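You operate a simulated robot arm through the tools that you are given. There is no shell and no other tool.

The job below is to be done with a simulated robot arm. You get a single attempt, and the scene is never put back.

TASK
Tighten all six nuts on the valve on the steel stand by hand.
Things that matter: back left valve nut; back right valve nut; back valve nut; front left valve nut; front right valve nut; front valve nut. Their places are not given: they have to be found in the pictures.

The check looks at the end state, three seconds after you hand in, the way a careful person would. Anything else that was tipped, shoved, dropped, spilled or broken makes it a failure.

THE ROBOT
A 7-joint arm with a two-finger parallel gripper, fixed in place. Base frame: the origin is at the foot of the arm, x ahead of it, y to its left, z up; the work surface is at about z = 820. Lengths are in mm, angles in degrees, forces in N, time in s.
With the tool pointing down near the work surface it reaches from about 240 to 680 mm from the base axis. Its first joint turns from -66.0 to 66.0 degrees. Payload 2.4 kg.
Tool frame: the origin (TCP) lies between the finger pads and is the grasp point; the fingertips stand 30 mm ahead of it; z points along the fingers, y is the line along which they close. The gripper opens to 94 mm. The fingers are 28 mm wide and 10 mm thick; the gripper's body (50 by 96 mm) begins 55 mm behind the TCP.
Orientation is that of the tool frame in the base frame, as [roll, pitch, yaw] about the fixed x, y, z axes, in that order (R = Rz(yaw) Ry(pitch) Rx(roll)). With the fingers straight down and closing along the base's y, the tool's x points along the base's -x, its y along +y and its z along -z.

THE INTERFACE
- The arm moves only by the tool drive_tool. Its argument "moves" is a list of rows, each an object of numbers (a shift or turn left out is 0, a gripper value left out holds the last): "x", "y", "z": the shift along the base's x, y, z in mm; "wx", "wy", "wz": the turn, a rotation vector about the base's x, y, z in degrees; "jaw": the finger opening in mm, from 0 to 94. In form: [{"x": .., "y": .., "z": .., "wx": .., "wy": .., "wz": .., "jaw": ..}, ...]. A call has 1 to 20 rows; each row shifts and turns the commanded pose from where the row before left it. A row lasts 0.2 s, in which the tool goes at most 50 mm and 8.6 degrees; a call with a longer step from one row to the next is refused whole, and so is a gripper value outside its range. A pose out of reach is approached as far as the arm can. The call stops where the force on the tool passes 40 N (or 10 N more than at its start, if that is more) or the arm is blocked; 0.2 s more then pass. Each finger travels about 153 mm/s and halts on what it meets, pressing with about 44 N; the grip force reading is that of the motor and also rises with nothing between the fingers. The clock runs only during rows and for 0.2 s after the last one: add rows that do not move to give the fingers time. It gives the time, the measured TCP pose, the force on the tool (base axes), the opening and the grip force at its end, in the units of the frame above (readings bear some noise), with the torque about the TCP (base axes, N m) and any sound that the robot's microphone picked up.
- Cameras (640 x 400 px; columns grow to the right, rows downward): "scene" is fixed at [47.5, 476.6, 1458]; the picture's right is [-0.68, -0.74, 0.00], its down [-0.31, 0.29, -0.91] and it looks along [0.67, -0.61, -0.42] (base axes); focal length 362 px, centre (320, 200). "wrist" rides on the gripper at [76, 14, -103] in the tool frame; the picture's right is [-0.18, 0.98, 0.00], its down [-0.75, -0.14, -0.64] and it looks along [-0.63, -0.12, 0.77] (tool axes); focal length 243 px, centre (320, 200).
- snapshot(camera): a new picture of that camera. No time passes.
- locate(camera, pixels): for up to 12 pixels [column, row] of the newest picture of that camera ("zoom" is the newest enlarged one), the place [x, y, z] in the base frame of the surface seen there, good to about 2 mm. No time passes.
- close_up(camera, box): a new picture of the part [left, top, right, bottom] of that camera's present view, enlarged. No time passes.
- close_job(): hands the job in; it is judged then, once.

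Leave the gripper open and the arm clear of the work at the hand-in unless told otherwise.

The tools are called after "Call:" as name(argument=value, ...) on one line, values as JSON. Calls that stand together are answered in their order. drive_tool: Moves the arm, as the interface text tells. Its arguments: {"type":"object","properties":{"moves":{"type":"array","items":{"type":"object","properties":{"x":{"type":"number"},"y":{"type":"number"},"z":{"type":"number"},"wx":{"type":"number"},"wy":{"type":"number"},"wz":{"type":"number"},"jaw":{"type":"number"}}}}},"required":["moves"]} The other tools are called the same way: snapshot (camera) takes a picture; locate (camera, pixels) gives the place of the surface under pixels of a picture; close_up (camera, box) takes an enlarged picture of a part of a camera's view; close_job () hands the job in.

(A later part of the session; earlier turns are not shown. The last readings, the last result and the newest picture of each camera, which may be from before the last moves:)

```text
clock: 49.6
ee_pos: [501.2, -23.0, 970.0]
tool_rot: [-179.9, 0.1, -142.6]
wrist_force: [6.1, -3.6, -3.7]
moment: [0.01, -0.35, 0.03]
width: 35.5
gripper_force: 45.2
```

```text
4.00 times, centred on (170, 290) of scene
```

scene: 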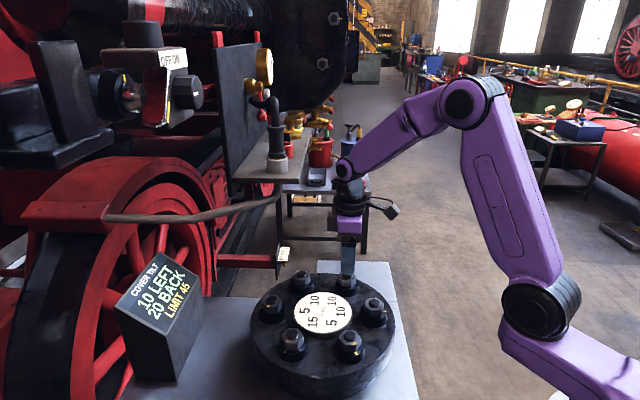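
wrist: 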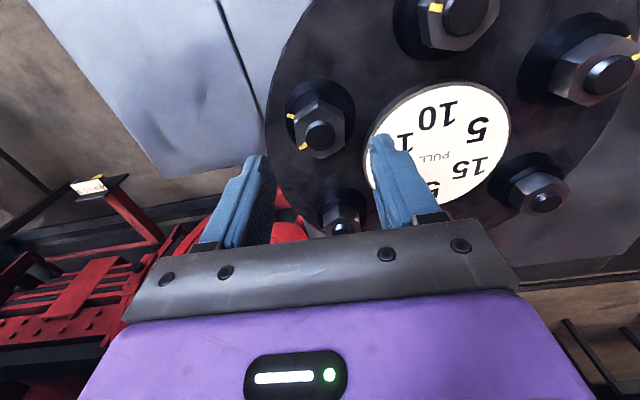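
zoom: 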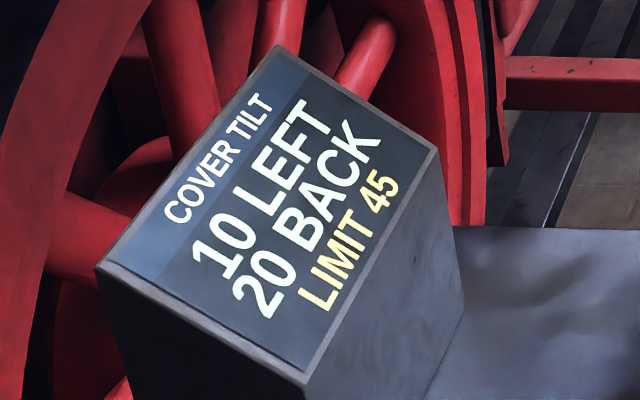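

Call:
drive_tool(moves=[{"x": 0.3, "y": -0.2, "wz": -4, "jaw": 28}, {"wz": -4, "jaw": 28}, {"wz": -4, "jaw": 28}, {"wz": -4, "jaw": 28}, {"wz": -4, "jaw": 28}, {"jaw": 28}])

Call:
close_up(camera="scene", box=[110, 240, 230, 340])

```text
clock: 51.0
ee_pos: [501.9, -23.7, 970.2]
tool_rot: [-180.0, 0.0, -162.7]
wrist_force: [6.0, -10.0, -8.0]
moment: [-0.03, -0.84, -0.03]
width: 35.4
gripper_force: 44.5
```

```text
4.00 times, centred on (170, 290) of scene
```

zoom: 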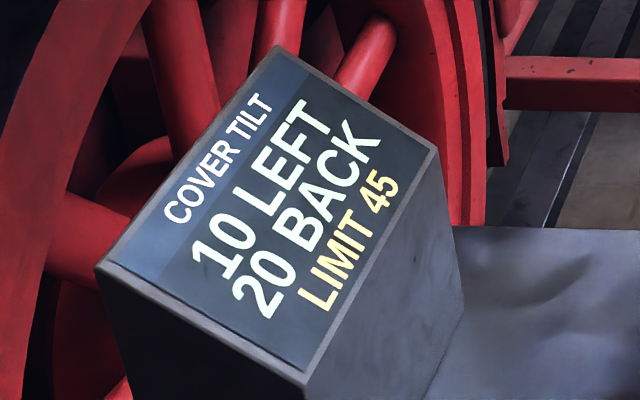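

Still 10 LEFT / 20 BACK after 20°. I relieve the small side force and turn 8° more.

Call:
drive_tool(moves=[{"x": 0.3, "y": -0.6, "z": -0.2, "jaw": 28}, {"wz": -4, "jaw": 28}, {"wz": -4, "jaw": 28}, {"jaw": 28}])

Call:
close_up(camera="scene", box=[110, 240, 230, 340])

```text
clock: 52.0
ee_pos: [501.3, -24.5, 969.8]
tool_rot: [180.0, 0.0, -170.6]
wrist_force: [9.0, -5.4, -6.6]
moment: [-0.16, 0.01, -0.02]
width: 35.4
gripper_force: 45.0
```

```text
4.00 times, centred on (170, 290) of scene
```

zoom: 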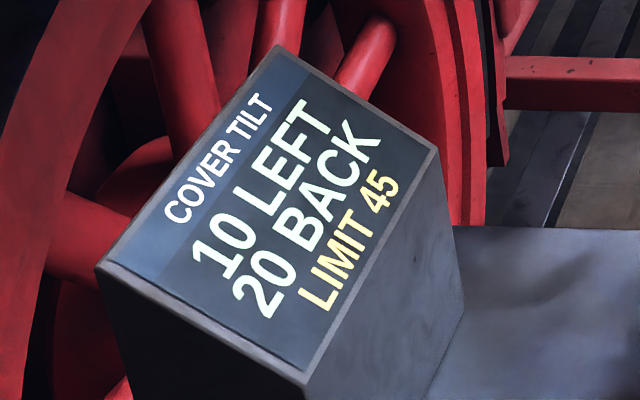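

Call:
drive_tool(moves=[{"x": 0.4, "y": -0.2, "wz": -4, "jaw": 28}, {"jaw": 28}])

Call:
close_up(camera="scene", box=[110, 240, 230, 340])

```text
clock: 52.6
ee_pos: [502.0, -23.8, 969.6]
tool_rot: [180.0, -0.1, -174.6]
wrist_force: [3.4, -3.3, -10.0]
moment: [-0.09, -1.01, -0.02]
width: 35.6
gripper_force: 45.0
```

```text
4.00 times, centred on (170, 290) of scene
```

zoom: 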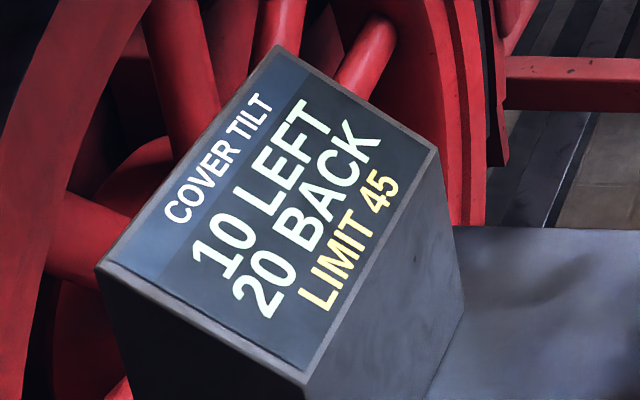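

Call:
drive_tool(moves=[{"wz": -4, "z": -0.2, "jaw": 28}, {"jaw": 28}])

Call:
close_up(camera="scene", box=[110, 240, 230, 340])

```text
clock: 53.2
ee_pos: [503.1, -23.5, 969.2]
tool_rot: [-180.0, 0.0, -178.6]
wrist_force: [7.6, -0.6, -9.0]
moment: [-0.11, 0.36, 0.02]
width: 35.5
gripper_force: 45.6
```

```text
4.00 times, centred on (170, 290) of scene
```

zoom: 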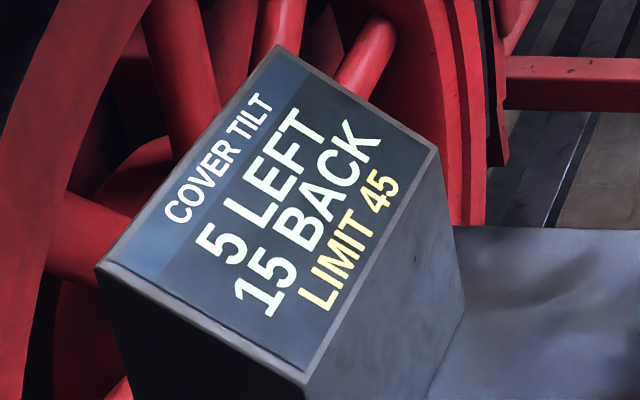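

The display dropped to 5 LEFT / 15 BACK, as predicted. I continue 8° more.

Call:
drive_tool(moves=[{"wz": -4, "x": 0.3, "jaw": 28}, {"wz": -4, "jaw": 28}, {"jaw": 28}])

Call:
close_up(camera="scene", box=[110, 240, 230, 340])

Call:
close_up(camera="wrist", box=[250, 90, 390, 190])

```text
clock: 54.0
ee_pos: [502.9, -23.2, 969.5]
tool_rot: [179.9, -0.2, 173.3]
wrist_force: [-0.5, -1.2, -3.9]
moment: [-0.18, -0.28, 0.0]
width: 35.4
gripper_force: 44.8
```

```text
4.00 times, centred on (170, 290) of scene
```

zoom: 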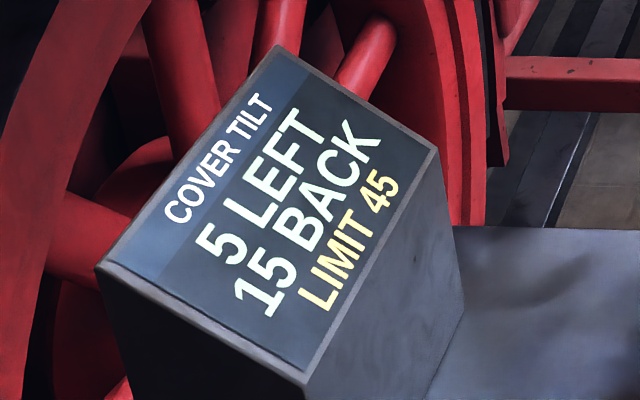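

```text
4.00 times, centred on (320, 140) of wrist
```

zoom: 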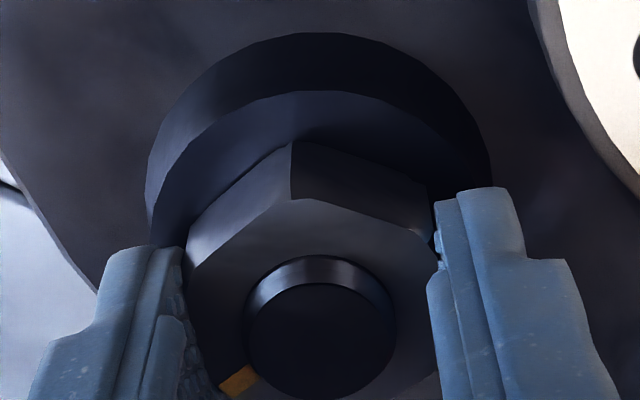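

Call:
drive_tool(moves=[{"wz": -4, "jaw": 28}, {"jaw": 28}])

Call:
close_up(camera="scene", box=[110, 240, 230, 340])

```text
clock: 54.6
ee_pos: [502.2, -24.3, 969.3]
tool_rot: [-179.9, -0.1, 169.5]
wrist_force: [-1.5, -0.1, -4.8]
moment: [-0.14, 0.15, -0.02]
width: 35.4
gripper_force: 45.1
```

```text
4.00 times, centred on (170, 290) of scene
```

zoom: 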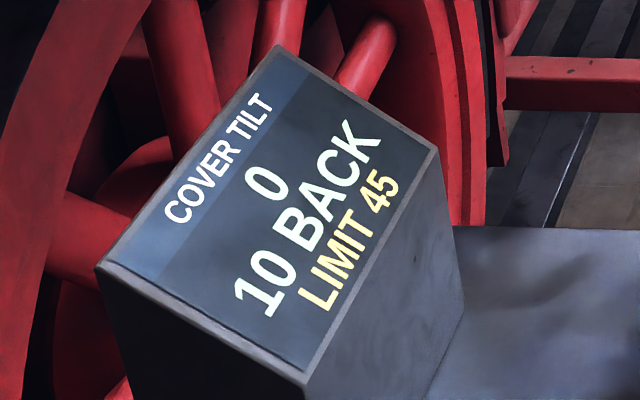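

The display shows 0 / 10 BACK, matching the prediction exactly. I finish the last 4.5°, then release and rise.

Call:
drive_tool(moves=[{"wz": -4.5, "jaw": 28}, {"jaw": 28}, {"jaw": 28}])

Call:
close_up(camera="scene", box=[110, 240, 230, 340])

```text
clock: 55.4
ee_pos: [502.4, -23.9, 968.9]
tool_rot: [179.9, -0.1, 164.8]
wrist_force: [-0.4, -1.1, -3.0]
moment: [0.14, 0.53, -0.01]
width: 35.5
gripper_force: 45.8
```

```text
4.00 times, centred on (170, 290) of scene
```

zoom: 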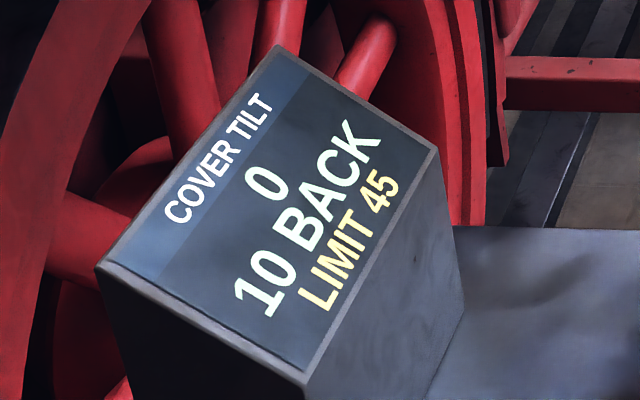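

Call:
drive_tool(moves=[{"jaw": 44}, {"jaw": 60}, {"jaw": 60}, {"z": 15, "jaw": 60}, {"z": 25, "jaw": 60}, {"z": 40, "jaw": 60}, {"z": 40, "jaw": 60}, {"jaw": 60}])

Call:
close_up(camera="scene", box=[320, 260, 400, 320])

Call:
snapshot(camera="wrist")

```text
clock: 57.2
ee_pos: [500.5, -23.8, 1091.6]
tool_rot: [179.9, 0.0, 165.0]
wrist_force: [0.0, 0.2, -0.3]
moment: [0.0, -0.02, 0.03]
width: 59.9
gripper_force: 0.1
```

```text
6.67 times, centred on (360, 290) of scene
```

zoom: 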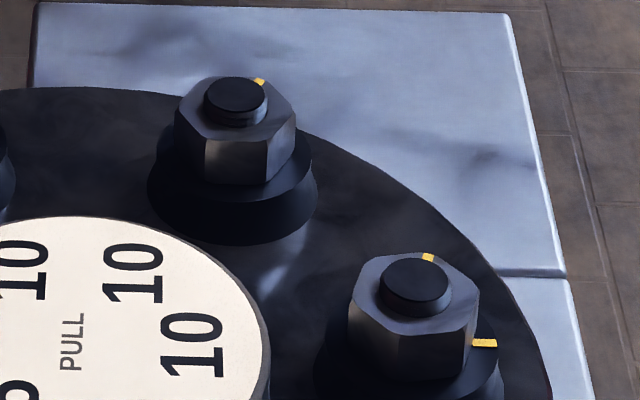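

```text
taken
```

wrist: 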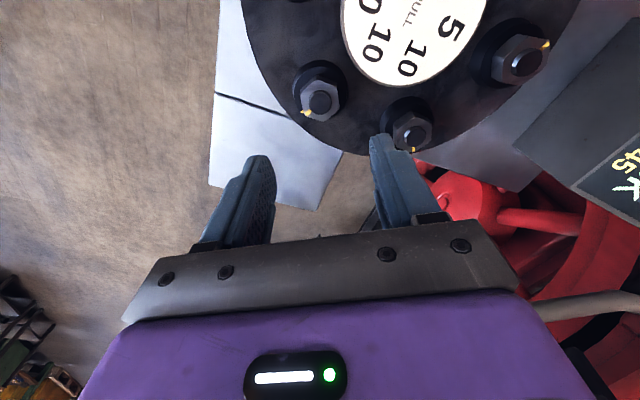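

The nut stays in place and the display reads 0 / 10 BACK. Next is the nut at 225° (pull 10), near (398.9, 2.0), which tips FRONT. I traverse and turn the jaws +71° to match its flats.

Call:
drive_tool(moves=[{"x": -11.4, "y": 3.02, "wz": 7.89, "jaw": 60}, {"x": -11.4, "y": 3.02, "wz": 7.89, "jaw": 60}, {"x": -11.4, "y": 3.02, "wz": 7.89, "jaw": 60}, {"x": -11.4, "y": 3.02, "wz": 7.89, "jaw": 60}, {"x": -11.4, "y": 3.02, "wz": 7.89, "jaw": 60}, {"x": -11.4, "y": 3.02, "wz": 7.89, "jaw": 60}, {"x": -11.4, "y": 3.02, "wz": 7.89, "jaw": 60}, {"x": -11.4, "y": 3.02, "wz": 7.89, "jaw": 60}, {"x": -11.4, "y": 3.02, "wz": 7.88, "jaw": 60}, {"z": -35, "jaw": 60}, {"z": -35.6, "jaw": 60}, {"jaw": 60}, {"jaw": 60}])

Call:
snapshot(camera="wrist")

Call:
close_up(camera="wrist", box=[250, 80, 390, 180])

Call:
snapshot(camera="scene")

```text
clock: 60.0
ee_pos: [400.1, 2.0, 1018.4]
tool_rot: [-179.9, 0.0, -124.0]
wrist_force: [0.0, -0.3, 1.3]
moment: [-0.02, 0.0, 0.03]
width: 59.7
gripper_force: 0.1
```

```text
taken
```

wrist: 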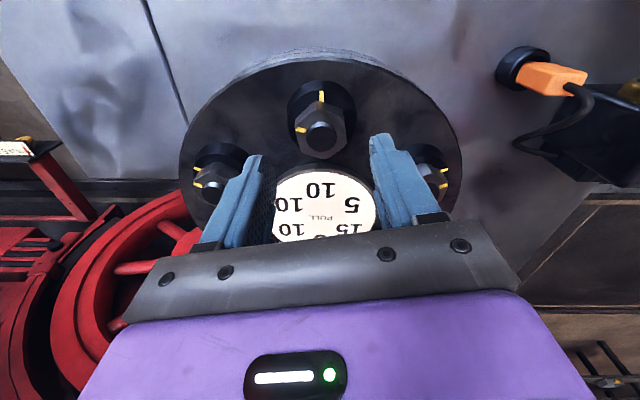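

```text
4.00 times, centred on (320, 130) of wrist
```

zoom: 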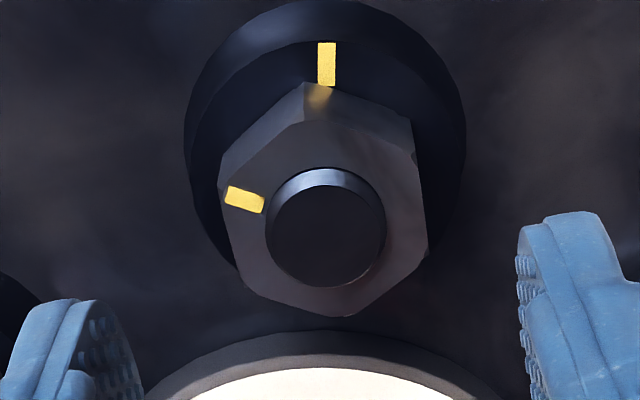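

```text
taken
```

scene: 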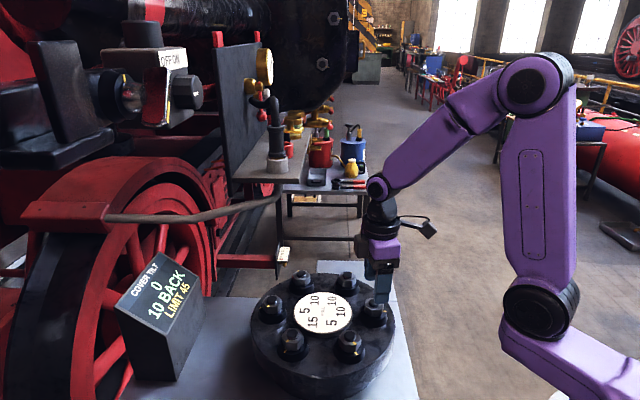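

The flats align. The stud is about 0.9 mm off along the closing axis, so I correct, descend and grip.

Call:
drive_tool(moves=[{"x": -0.5, "y": 0.9, "z": -9, "jaw": 60}, {"z": -12, "jaw": 60}, {"z": -12, "jaw": 60}, {"z": -10, "jaw": 60}, {"z": -6, "jaw": 60}, {"jaw": 50}, {"jaw": 42}, {"jaw": 37}, {"jaw": 28}, {"jaw": 28}, {"jaw": 28}])

Call:
close_up(camera="wrist", box=[250, 90, 390, 190])

Call:
close_up(camera="scene", box=[110, 240, 230, 340])

```text
clock: 62.4
ee_pos: [400.0, 4.0, 970.9]
tool_rot: [-180.0, 0.0, -124.0]
wrist_force: [3.7, -4.8, -3.8]
moment: [-0.02, -0.22, 0.05]
width: 35.5
gripper_force: 45.0
```

```text
4.00 times, centred on (320, 140) of wrist
```

zoom: 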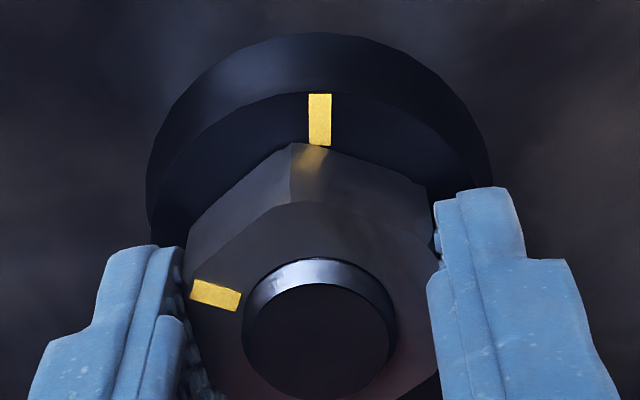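

```text
4.00 times, centred on (170, 290) of scene
```

zoom: 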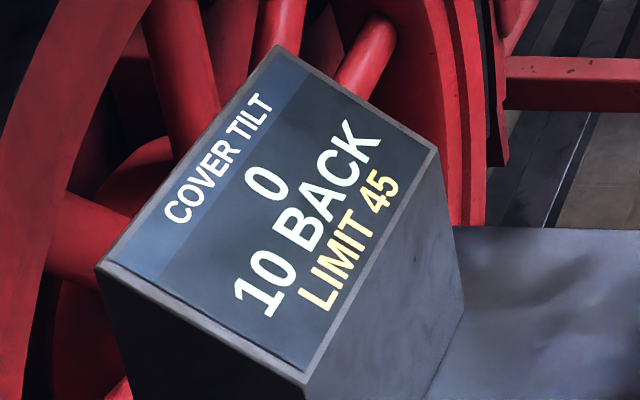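

A good grip with small forces. I turn 24° and check.

Call:
drive_tool(moves=[{"x": 0.2, "y": -0.3, "wz": -4, "jaw": 28}, {"wz": -4, "jaw": 28}, {"wz": -4, "jaw": 28}, {"wz": -4, "jaw": 28}, {"wz": -4, "jaw": 28}, {"wz": -4, "jaw": 28}, {"jaw": 28}])

Call:
close_up(camera="scene", box=[110, 240, 230, 340])

```text
clock: 63.5
ee_pos: [400.0, 3.8, 970.3]
tool_rot: [-180.0, 0.0, -141.8]
wrist_force: [7.4, 0.1, -15.5]
moment: [-0.24, 0.11, -0.01]
width: 35.7
gripper_force: 45.2
stopped in row 5: the force on the tool passed its limit at 41 N (the readings are from after the stop); the commanded pose is now the measured one
```

```text
4.00 times, centred on (170, 290) of scene
```

zoom: 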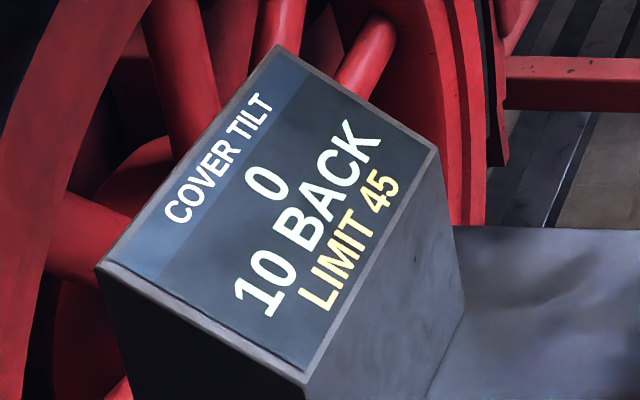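

The call stopped at a brief 41 N force peak, at yaw 218°. I check the grip visually and let it settle before going on.

Call:
drive_tool(moves=[{"jaw": 28}])

Call:
close_up(camera="wrist", box=[250, 90, 390, 190])

Call:
close_up(camera="scene", box=[330, 260, 430, 340])

```text
clock: 63.9
ee_pos: [400.2, 2.7, 970.0]
tool_rot: [-180.0, 0.0, -141.9]
wrist_force: [7.8, -1.3, -21.4]
moment: [-0.11, -0.19, 0.01]
width: 35.6
gripper_force: 44.4
```

```text
4.00 times, centred on (320, 140) of wrist
```

zoom: 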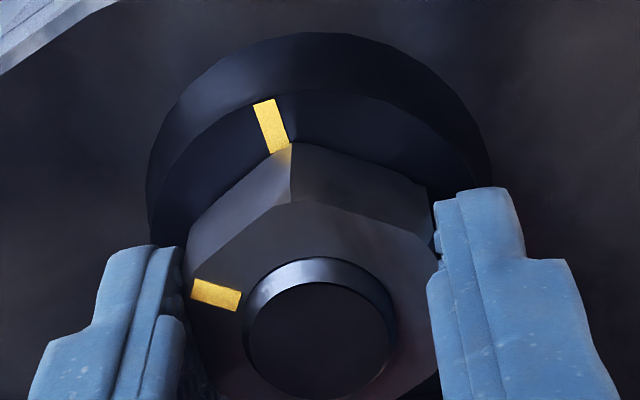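

```text
5.00 times, centred on (380, 300) of scene
```

zoom: 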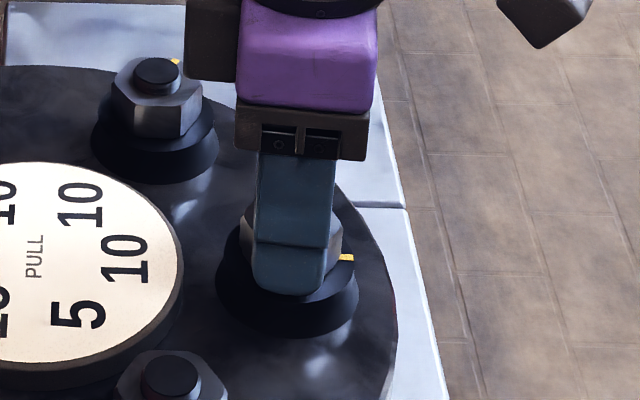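

The grip is intact. The tool is being pulled down with 21 N, so I lower 0.6 mm to relieve it.

Call:
drive_tool(moves=[{"x": 0.4, "z": -0.6, "jaw": 28}, {"jaw": 28}])

```text
clock: 64.5
ee_pos: [401.5, 3.2, 971.2]
tool_rot: [180.0, 0.0, -141.9]
wrist_force: [0.9, -0.6, -12.5]
moment: [0.55, -0.8, -0.01]
width: 35.5
gripper_force: 45.0
```

Call:
drive_tool(moves=[{"z": -0.5, "jaw": 28}, {"wz": -3, "jaw": 28}, {"wz": -3, "jaw": 28}, {"wz": -3, "jaw": 28}, {"jaw": 28}])

Call:
close_up(camera="scene", box=[110, 240, 230, 340])

```text
clock: 65.7
ee_pos: [399.9, 5.0, 970.0]
tool_rot: [-179.9, -0.1, -150.9]
wrist_force: [2.8, -3.1, 0.5]
moment: [-0.39, 0.43, -0.04]
width: 35.6
gripper_force: 44.9
```

```text
4.00 times, centred on (170, 290) of scene
```

zoom: 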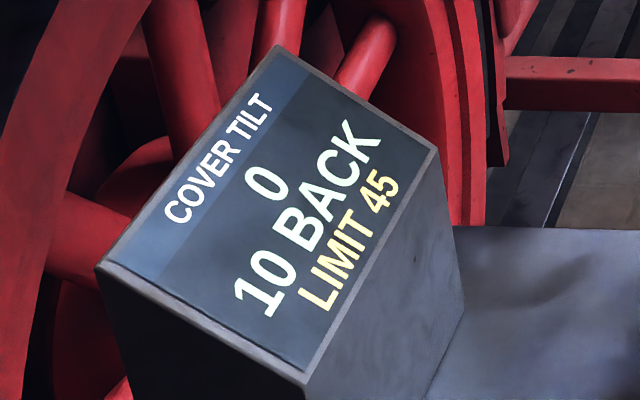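

Forces are near zero. At yaw 209° there are 44° left. I continue with 12°.

Call:
drive_tool(moves=[{"wz": -3, "jaw": 28}, {"wz": -3, "jaw": 28}, {"wz": -3, "jaw": 28}, {"wz": -3, "jaw": 28}, {"jaw": 28}])

Call:
close_up(camera="scene", box=[110, 240, 230, 340])

```text
clock: 66.9
ee_pos: [399.8, 4.4, 970.2]
tool_rot: [180.0, 0.1, -163.0]
wrist_force: [-0.6, -3.4, 20.4]
moment: [-0.22, 0.44, -0.02]
width: 35.4
gripper_force: 45.0
```

```text
4.00 times, centred on (170, 290) of scene
```

zoom: 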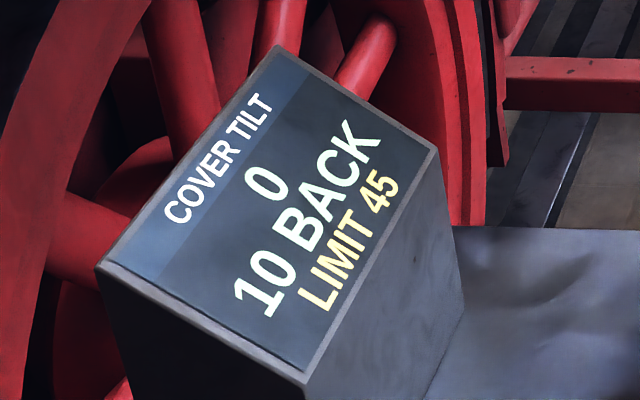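

Call:
drive_tool(moves=[{"z": 0.6, "jaw": 28}, {"wz": -3, "jaw": 28}, {"wz": -3, "jaw": 28}, {"jaw": 28}])

Call:
close_up(camera="scene", box=[110, 240, 230, 340])

```text
clock: 67.9
ee_pos: [400.9, 4.0, 969.3]
tool_rot: [-179.9, 0.0, -168.9]
wrist_force: [2.7, -3.6, -6.1]
moment: [-0.14, -0.13, 0.0]
width: 35.5
gripper_force: 45.1
```

```text
4.00 times, centred on (170, 290) of scene
```

zoom: 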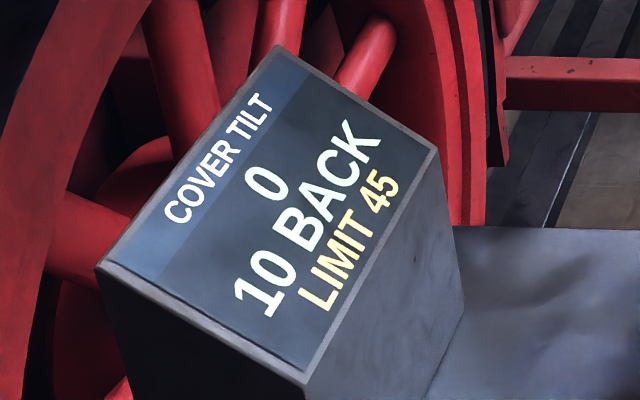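

Yaw is 191°, with 26° left, and the display is unchanged. I take smaller steps now.

Call:
drive_tool(moves=[{"wz": -3, "jaw": 28}, {"wz": -3, "jaw": 28}, {"jaw": 28}])

Call:
close_up(camera="scene", box=[110, 240, 230, 340])

```text
clock: 68.7
ee_pos: [400.7, 3.1, 970.1]
tool_rot: [179.9, 0.0, -174.9]
wrist_force: [2.0, -5.0, -3.6]
moment: [-0.25, 0.42, 0.01]
width: 35.7
gripper_force: 44.8
```

```text
4.00 times, centred on (170, 290) of scene
```

zoom: 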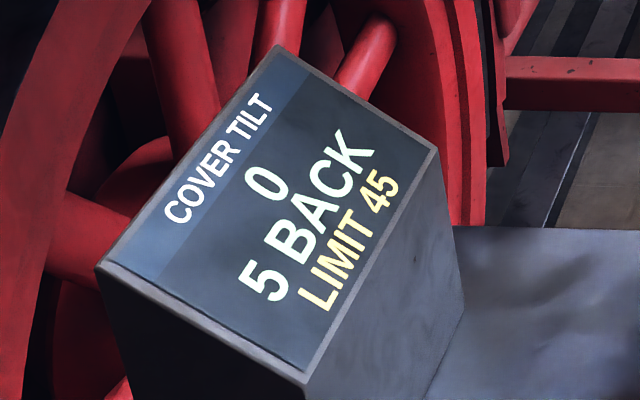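

BACK fell to 5, so this nut pulls straight FRONT as predicted. I continue.

Call:
drive_tool(moves=[{"wz": -3, "y": -0.3, "jaw": 28}, {"wz": -3, "jaw": 28}, {"jaw": 28}])

Call:
close_up(camera="scene", box=[110, 240, 230, 340])

```text
clock: 69.5
ee_pos: [400.3, 3.8, 970.5]
tool_rot: [180.0, -0.1, 178.9]
wrist_force: [8.3, -1.9, -11.1]
moment: [-0.07, 0.61, 0.03]
width: 35.6
gripper_force: 44.6
```

```text
4.00 times, centred on (170, 290) of scene
```

zoom: 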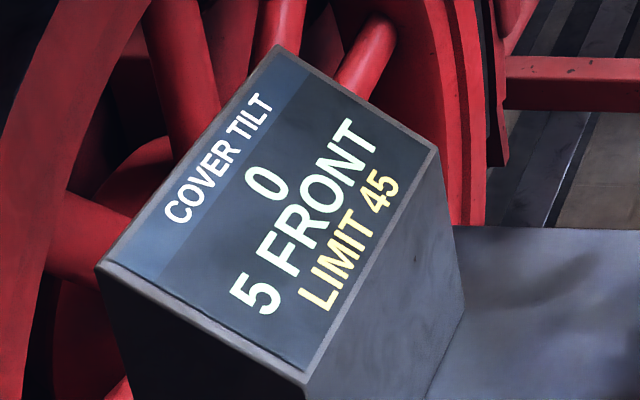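

Call:
drive_tool(moves=[{"wz": -3, "x": 0.4, "z": -0.3, "jaw": 28}, {"wz": -3, "jaw": 28}, {"jaw": 28}])

Call:
close_up(camera="scene", box=[110, 240, 230, 340])

Call:
close_up(camera="wrist", box=[250, 90, 390, 190])

```text
clock: 70.3
ee_pos: [399.7, 2.5, 969.6]
tool_rot: [-180.0, -0.1, 173.0]
wrist_force: [-2.7, -1.2, -0.2]
moment: [-0.22, -1.05, 0.0]
width: 35.5
gripper_force: 44.3
```

```text
4.00 times, centred on (170, 290) of scene
```

zoom: 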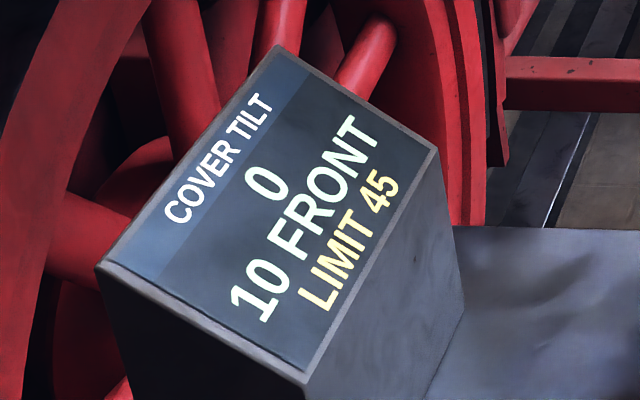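

```text
4.00 times, centred on (320, 140) of wrist
```

zoom: 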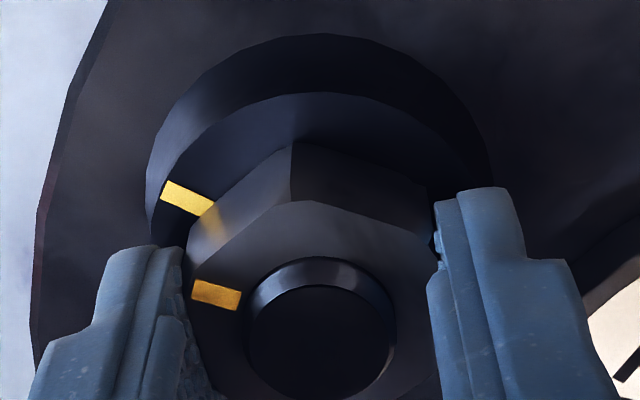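

The display shows 10 FRONT as predicted, with 8° left to the mark. I finish the turn in 4° rows, release and rise.

Call:
drive_tool(moves=[{"wz": -4, "jaw": 28}, {"wz": -4, "jaw": 28}, {"jaw": 28}, {"jaw": 28}])

Call:
close_up(camera="scene", box=[110, 240, 230, 340])

Call:
close_up(camera="wrist", box=[250, 90, 390, 190])

```text
clock: 71.3
ee_pos: [399.6, 3.8, 969.2]
tool_rot: [180.0, -0.1, 165.0]
wrist_force: [-2.7, -2.6, 1.4]
moment: [0.0, 0.07, -0.07]
width: 35.2
gripper_force: 44.6
```

```text
4.00 times, centred on (170, 290) of scene
```

zoom: 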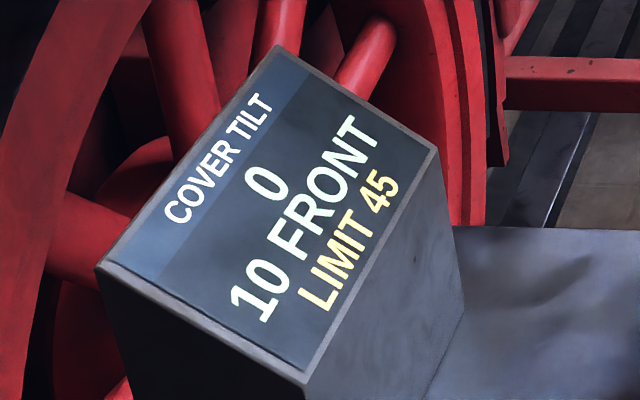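

```text
4.00 times, centred on (320, 140) of wrist
```

zoom: 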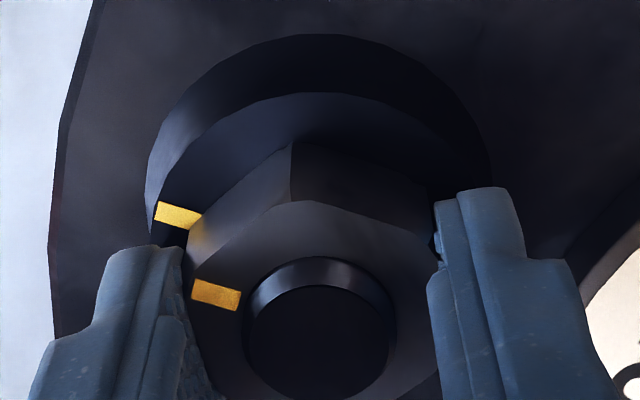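

Call:
drive_tool(moves=[{"jaw": 44}, {"jaw": 60}, {"jaw": 60}, {"z": 15, "jaw": 60}, {"z": 25, "jaw": 60}, {"z": 40, "jaw": 60}, {"z": 40, "jaw": 60}, {"jaw": 60}])

Call:
close_up(camera="scene", box=[350, 280, 398, 325])

Call:
snapshot(camera="wrist")

Call:
close_up(camera="wrist", box=[270, 70, 350, 120])

```text
clock: 73.1
ee_pos: [401.6, 4.7, 1091.2]
tool_rot: [180.0, 0.0, 165.1]
wrist_force: [-0.4, 0.3, 0.2]
moment: [0.04, -0.04, 0.01]
width: 60.1
gripper_force: 0.2
```

```text
8.89 times, centred on (374, 302) of scene
```

zoom: 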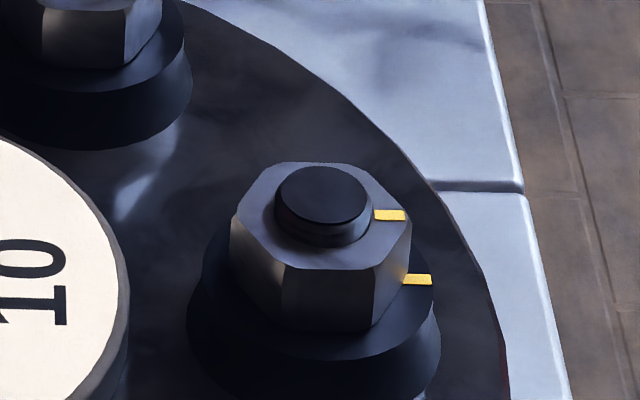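

```text
taken
```

wrist: 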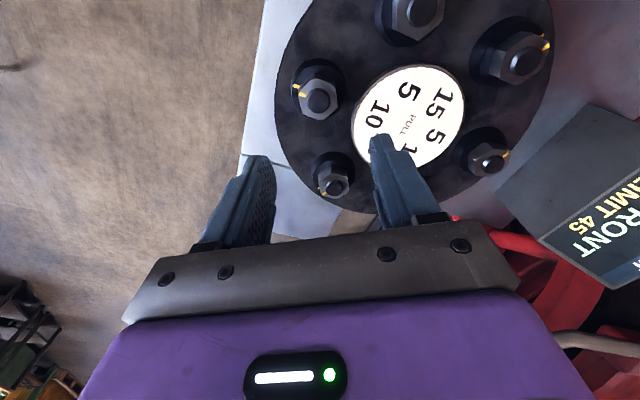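

```text
8.00 times, centred on (310, 95) of wrist
```

zoom: 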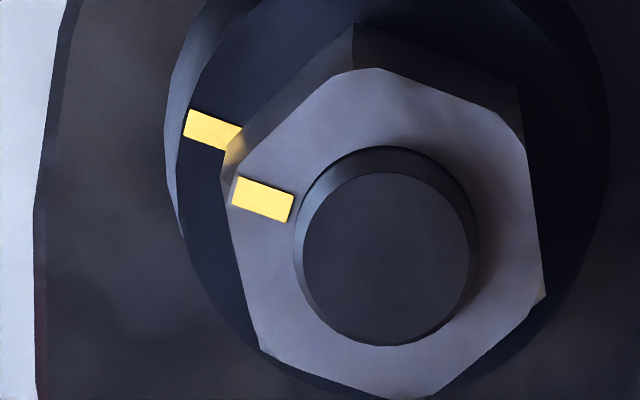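

The marks are aligned and the display reads 0 / 10 FRONT. The last nut is at 45° (pull 5), near (547.9, 151.0), and should bring the tilt to zero.

Call:
drive_tool(moves=[{"x": 16.34, "y": 16.39, "wz": 7.78, "jaw": 60}, {"x": 16.34, "y": 16.39, "wz": 7.78, "jaw": 60}, {"x": 16.34, "y": 16.39, "wz": 7.78, "jaw": 60}, {"x": 16.34, "y": 16.39, "wz": 7.78, "jaw": 60}, {"x": 16.34, "y": 16.39, "wz": 7.78, "jaw": 60}, {"x": 16.34, "y": 16.39, "wz": 7.78, "jaw": 60}, {"x": 16.34, "y": 16.39, "wz": 7.78, "jaw": 60}, {"x": 16.34, "y": 16.39, "wz": 7.78, "jaw": 60}, {"x": 16.38, "y": 16.38, "wz": 7.76, "jaw": 60}, {"z": -35, "jaw": 60}, {"z": -34, "jaw": 60}, {"jaw": 60}, {"jaw": 60}])

Call:
snapshot(camera="wrist")

Call:
close_up(camera="wrist", box=[250, 80, 390, 180])

Call:
snapshot(camera="scene")

```text
clock: 75.9
ee_pos: [547.3, 152.4, 1019.6]
tool_rot: [-180.0, 0.0, -125.0]
wrist_force: [0.3, 0.1, -0.1]
moment: [-0.03, -0.03, -0.01]
width: 59.9
gripper_force: 0.1
```

```text
taken
```

wrist: 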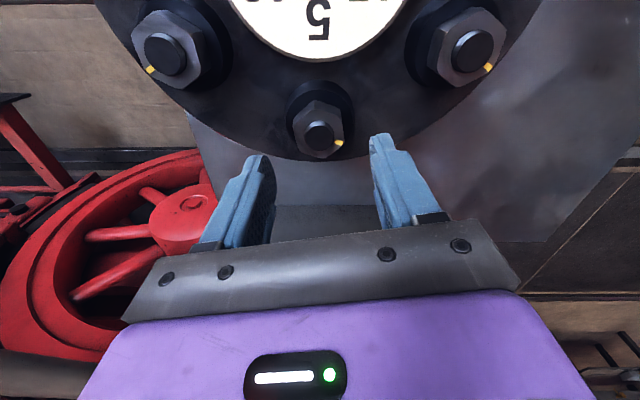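

```text
4.00 times, centred on (320, 130) of wrist
```

zoom: 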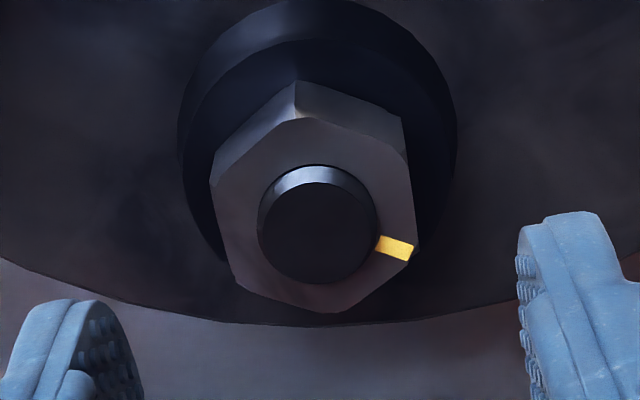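

```text
taken
```

scene: 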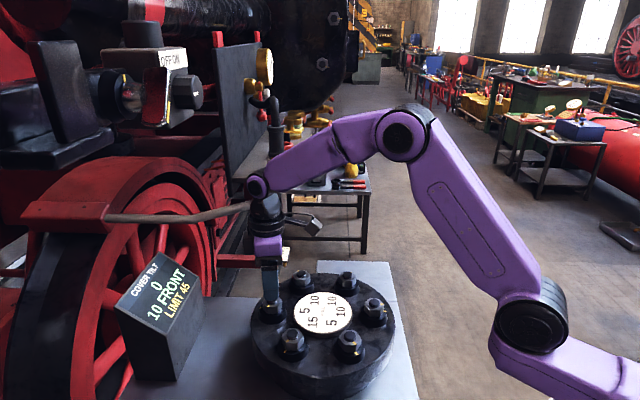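

The nut is centred within about half a millimetre and its flats align. I descend, grip and check.

Call:
drive_tool(moves=[{"x": 0.4, "y": -0.3, "z": -9, "jaw": 60}, {"z": -12, "jaw": 60}, {"z": -12, "jaw": 60}, {"z": -10, "jaw": 60}, {"z": -6, "jaw": 60}, {"jaw": 50}, {"jaw": 42}, {"jaw": 37}, {"jaw": 28}, {"jaw": 28}, {"jaw": 28}])

Call:
close_up(camera="wrist", box=[250, 90, 390, 190])

Call:
close_up(camera="scene", box=[110, 240, 230, 340])

```text
clock: 78.3
ee_pos: [547.8, 151.0, 972.4]
tool_rot: [180.0, 0.0, -124.9]
wrist_force: [-1.3, 0.7, -0.6]
moment: [0.05, 0.07, -0.03]
width: 35.5
gripper_force: 45.1
```

```text
4.00 times, centred on (320, 140) of wrist
```

zoom: 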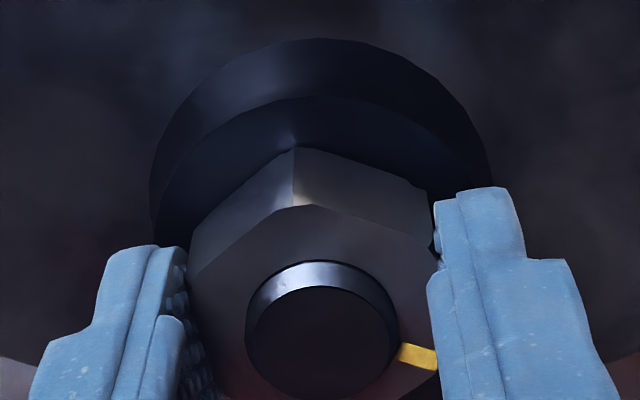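

```text
4.00 times, centred on (170, 290) of scene
```

zoom: 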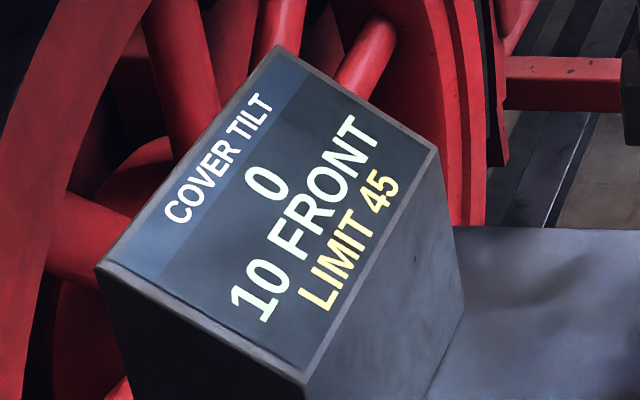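

Clean grip with almost no force. I turn 16° slowly and check the forces.

Call:
drive_tool(moves=[{"wz": -4, "jaw": 28}, {"wz": -4, "jaw": 28}, {"wz": -4, "jaw": 28}, {"wz": -4, "jaw": 28}, {"jaw": 28}])

```text
clock: 79.5
ee_pos: [547.5, 151.6, 971.1]
tool_rot: [180.0, 0.0, -140.8]
wrist_force: [-2.4, 1.2, -5.8]
moment: [0.01, 0.15, -0.01]
width: 35.8
gripper_force: 45.4
```

Call:
drive_tool(moves=[{"wz": -4, "jaw": 28}, {"wz": -4, "jaw": 28}, {"wz": -4, "jaw": 28}, {"wz": -4, "jaw": 28}, {"jaw": 28}])

Call:
close_up(camera="scene", box=[110, 240, 230, 340])

```text
clock: 80.7
ee_pos: [547.5, 151.8, 972.6]
tool_rot: [-179.9, 0.0, -156.9]
wrist_force: [-0.1, 5.8, -15.2]
moment: [0.22, -0.21, 0.0]
width: 35.4
gripper_force: 45.2
```

```text
4.00 times, centred on (170, 290) of scene
```

zoom: 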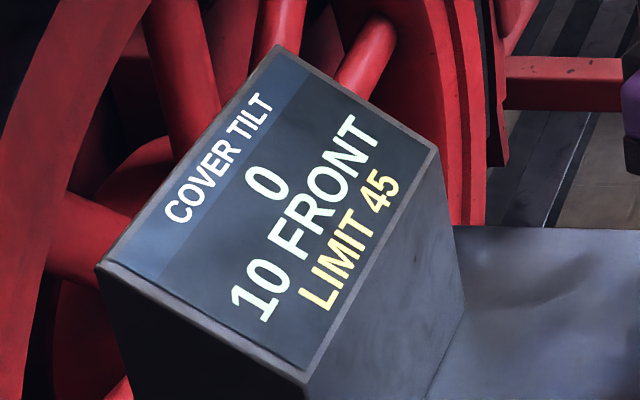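

Turned 32° so far and 38° left; display still 10 FRONT. I lower 0.4 mm to ease the downward pull and turn 12° more.

Call:
drive_tool(moves=[{"z": -0.4, "y": 0.3, "jaw": 28}, {"wz": -4, "jaw": 28}, {"wz": -4, "jaw": 28}, {"wz": -4, "jaw": 28}, {"jaw": 28}])

Call:
close_up(camera="scene", box=[110, 240, 230, 340])

```text
clock: 81.9
ee_pos: [548.2, 152.0, 971.2]
tool_rot: [180.0, -0.1, -168.8]
wrist_force: [-0.3, 9.2, -12.7]
moment: [0.31, -0.17, 0.0]
width: 35.5
gripper_force: 45.0
```

```text
4.00 times, centred on (170, 290) of scene
```

zoom: 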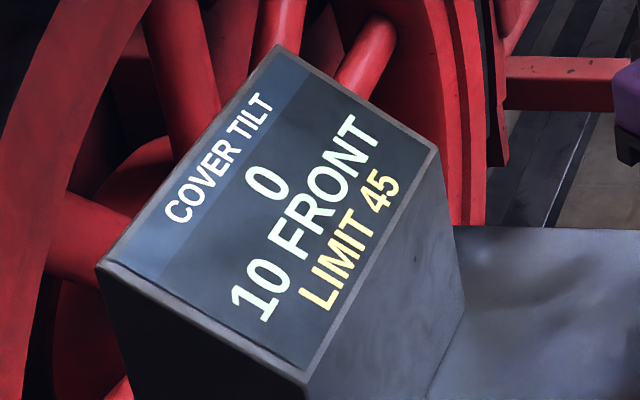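

Call:
drive_tool(moves=[{"z": -0.3, "y": 0.6, "jaw": 28}, {"wz": -4, "jaw": 28}, {"wz": -4, "jaw": 28}, {"jaw": 28}])

Call:
close_up(camera="scene", box=[110, 240, 230, 340])

```text
clock: 82.9
ee_pos: [546.9, 152.6, 971.3]
tool_rot: [-179.9, 0.0, -177.0]
wrist_force: [-2.6, 5.8, 0.4]
moment: [0.01, 0.32, 0.01]
width: 35.5
gripper_force: 45.1
```

```text
4.00 times, centred on (170, 290) of scene
```

zoom: 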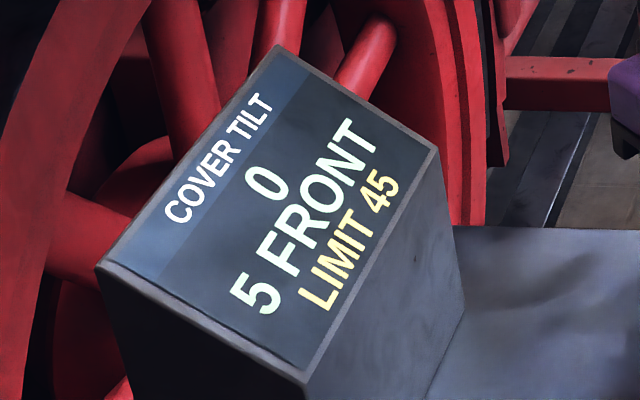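

Down to 5 FRONT, with 18° left. I continue 8°.

Call:
drive_tool(moves=[{"y": 0.3, "jaw": 28}, {"wz": -4, "jaw": 28}, {"wz": -4, "jaw": 28}, {"jaw": 28}])

Call:
close_up(camera="scene", box=[110, 240, 230, 340])

```text
clock: 83.9
ee_pos: [547.2, 151.7, 971.2]
tool_rot: [179.9, 0.0, 175.0]
wrist_force: [-1.0, 3.3, -1.9]
moment: [-0.09, -0.31, -0.01]
width: 35.4
gripper_force: 44.7
```

```text
4.00 times, centred on (170, 290) of scene
```

zoom: 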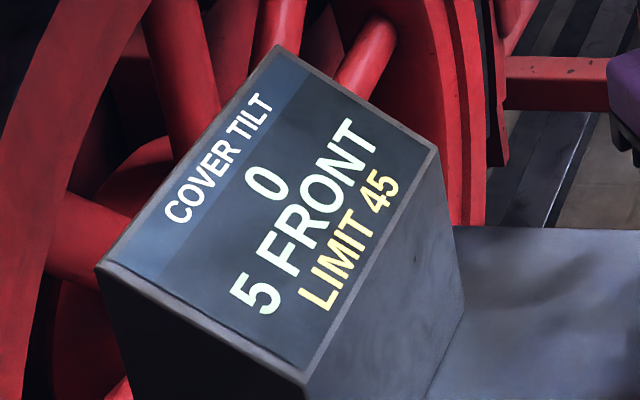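

Call:
drive_tool(moves=[{"wz": -3, "jaw": 28}, {"wz": -3, "jaw": 28}, {"jaw": 28}])

Call:
close_up(camera="scene", box=[110, 240, 230, 340])

```text
clock: 84.7
ee_pos: [546.3, 152.6, 971.0]
tool_rot: [180.0, 0.0, 169.1]
wrist_force: [-4.0, 1.6, -2.9]
moment: [-0.26, -1.04, -0.04]
width: 35.3
gripper_force: 44.9
```

```text
4.00 times, centred on (170, 290) of scene
```

zoom: 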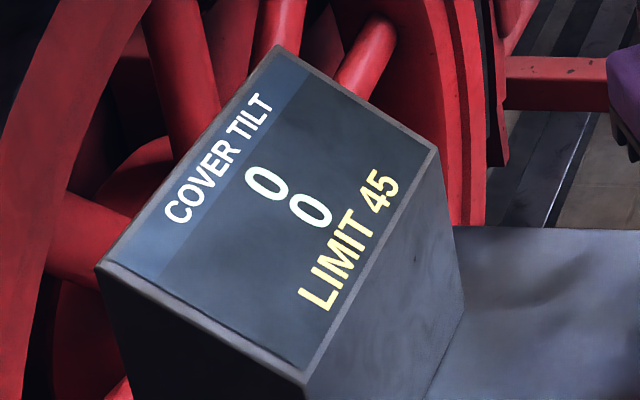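

The tilt is back to 0 0, with 4° left to the mark. I finish the turn and look before releasing.

Call:
drive_tool(moves=[{"wz": -2, "jaw": 28}, {"wz": -2, "jaw": 28}, {"jaw": 28}])

Call:
close_up(camera="scene", box=[110, 240, 230, 340])

Call:
close_up(camera="wrist", box=[250, 90, 390, 190])

```text
clock: 85.5
ee_pos: [546.4, 152.2, 972.5]
tool_rot: [-179.9, 0.1, 164.9]
wrist_force: [-3.5, 1.7, -0.5]
moment: [0.01, 0.06, -0.06]
width: 35.3
gripper_force: 45.1
```

```text
4.00 times, centred on (170, 290) of scene
```

zoom: 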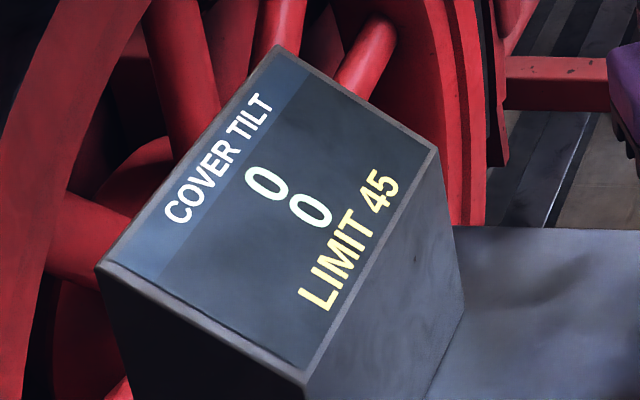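

```text
4.00 times, centred on (320, 140) of wrist
```

zoom: 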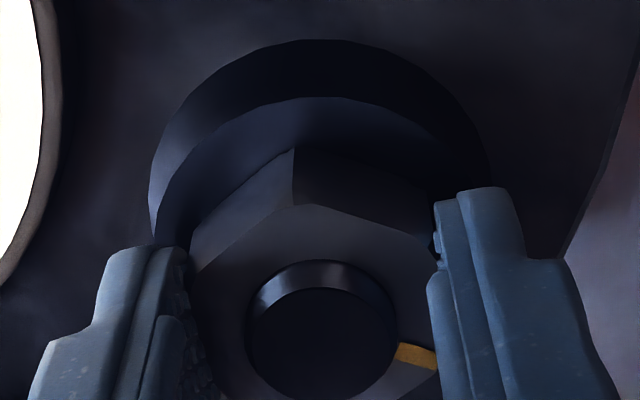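

All six nuts have been turned to their marks and the tilt reads 0 0. I release, rise clear, and inspect the marks.

Call:
drive_tool(moves=[{"jaw": 44}, {"jaw": 60}, {"jaw": 60}, {"z": 15, "jaw": 60}, {"z": 25, "jaw": 60}, {"z": 40, "jaw": 60}, {"z": 40, "jaw": 60}, {"jaw": 60}])

Call:
snapshot(camera="wrist")

Call:
snapshot(camera="scene")

Call:
close_up(camera="scene", box=[240, 255, 400, 355])

```text
clock: 87.3
ee_pos: [549.3, 154.0, 1091.2]
tool_rot: [-180.0, -0.1, 165.1]
wrist_force: [0.2, -0.4, 0.3]
moment: [0.0, 0.01, -0.01]
width: 60.0
gripper_force: 0.0
```

```text
taken
```

wrist: 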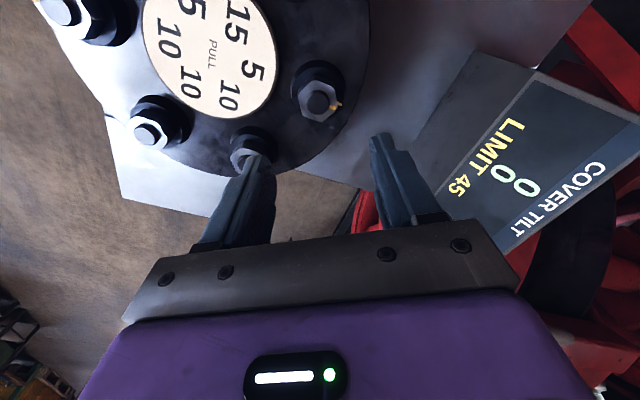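

```text
taken
```

scene: 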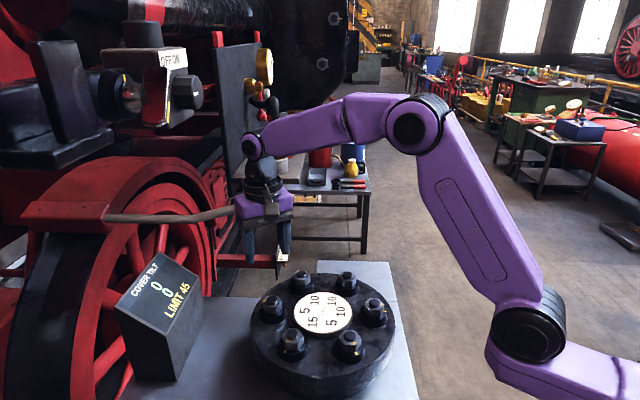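

```text
4.00 times, centred on (320, 305) of scene
```

zoom: 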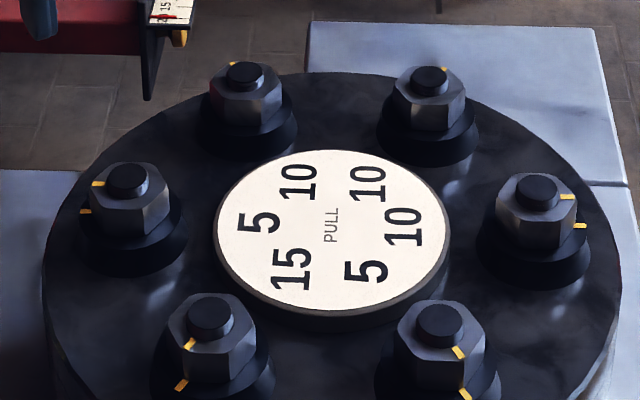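

Every visible mark pair lines up in the scene view. The collar marks of the two far nuts are hidden from here, so I swing the wrist camera round to the right side to inspect them.

Call:
drive_tool(moves=[{"x": -1, "y": -16, "wz": 7.9, "jaw": 60}, {"x": -1, "y": -16, "wz": 7.9, "jaw": 60}, {"x": -1, "y": -16, "wz": 7.9, "jaw": 60}, {"x": -1, "y": -16, "wz": 7.9, "jaw": 60}, {"x": -1, "y": -16, "wz": 7.9, "jaw": 60}, {"x": -1, "y": -16, "wz": 7.9, "jaw": 60}, {"x": -1, "y": -16, "wz": 7.9, "jaw": 60}, {"x": -1, "y": -16, "wz": 7.9, "jaw": 60}, {"x": 0, "y": -14, "wz": 7.9, "jaw": 60}, {"jaw": 60}])

Call:
snapshot(camera="wrist")

```text
clock: 89.5
ee_pos: [540.1, 11.5, 1088.8]
tool_rot: [-180.0, -0.1, -123.7]
wrist_force: [-0.8, 0.4, -0.1]
moment: [-0.02, 0.01, 0.03]
width: 60.1
gripper_force: 0.0
```

```text
taken
```

wrist: 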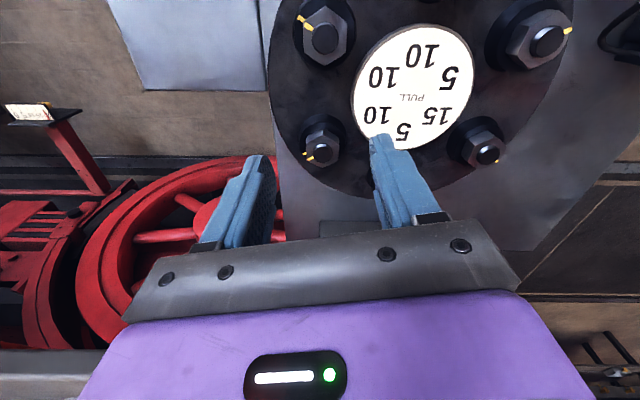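

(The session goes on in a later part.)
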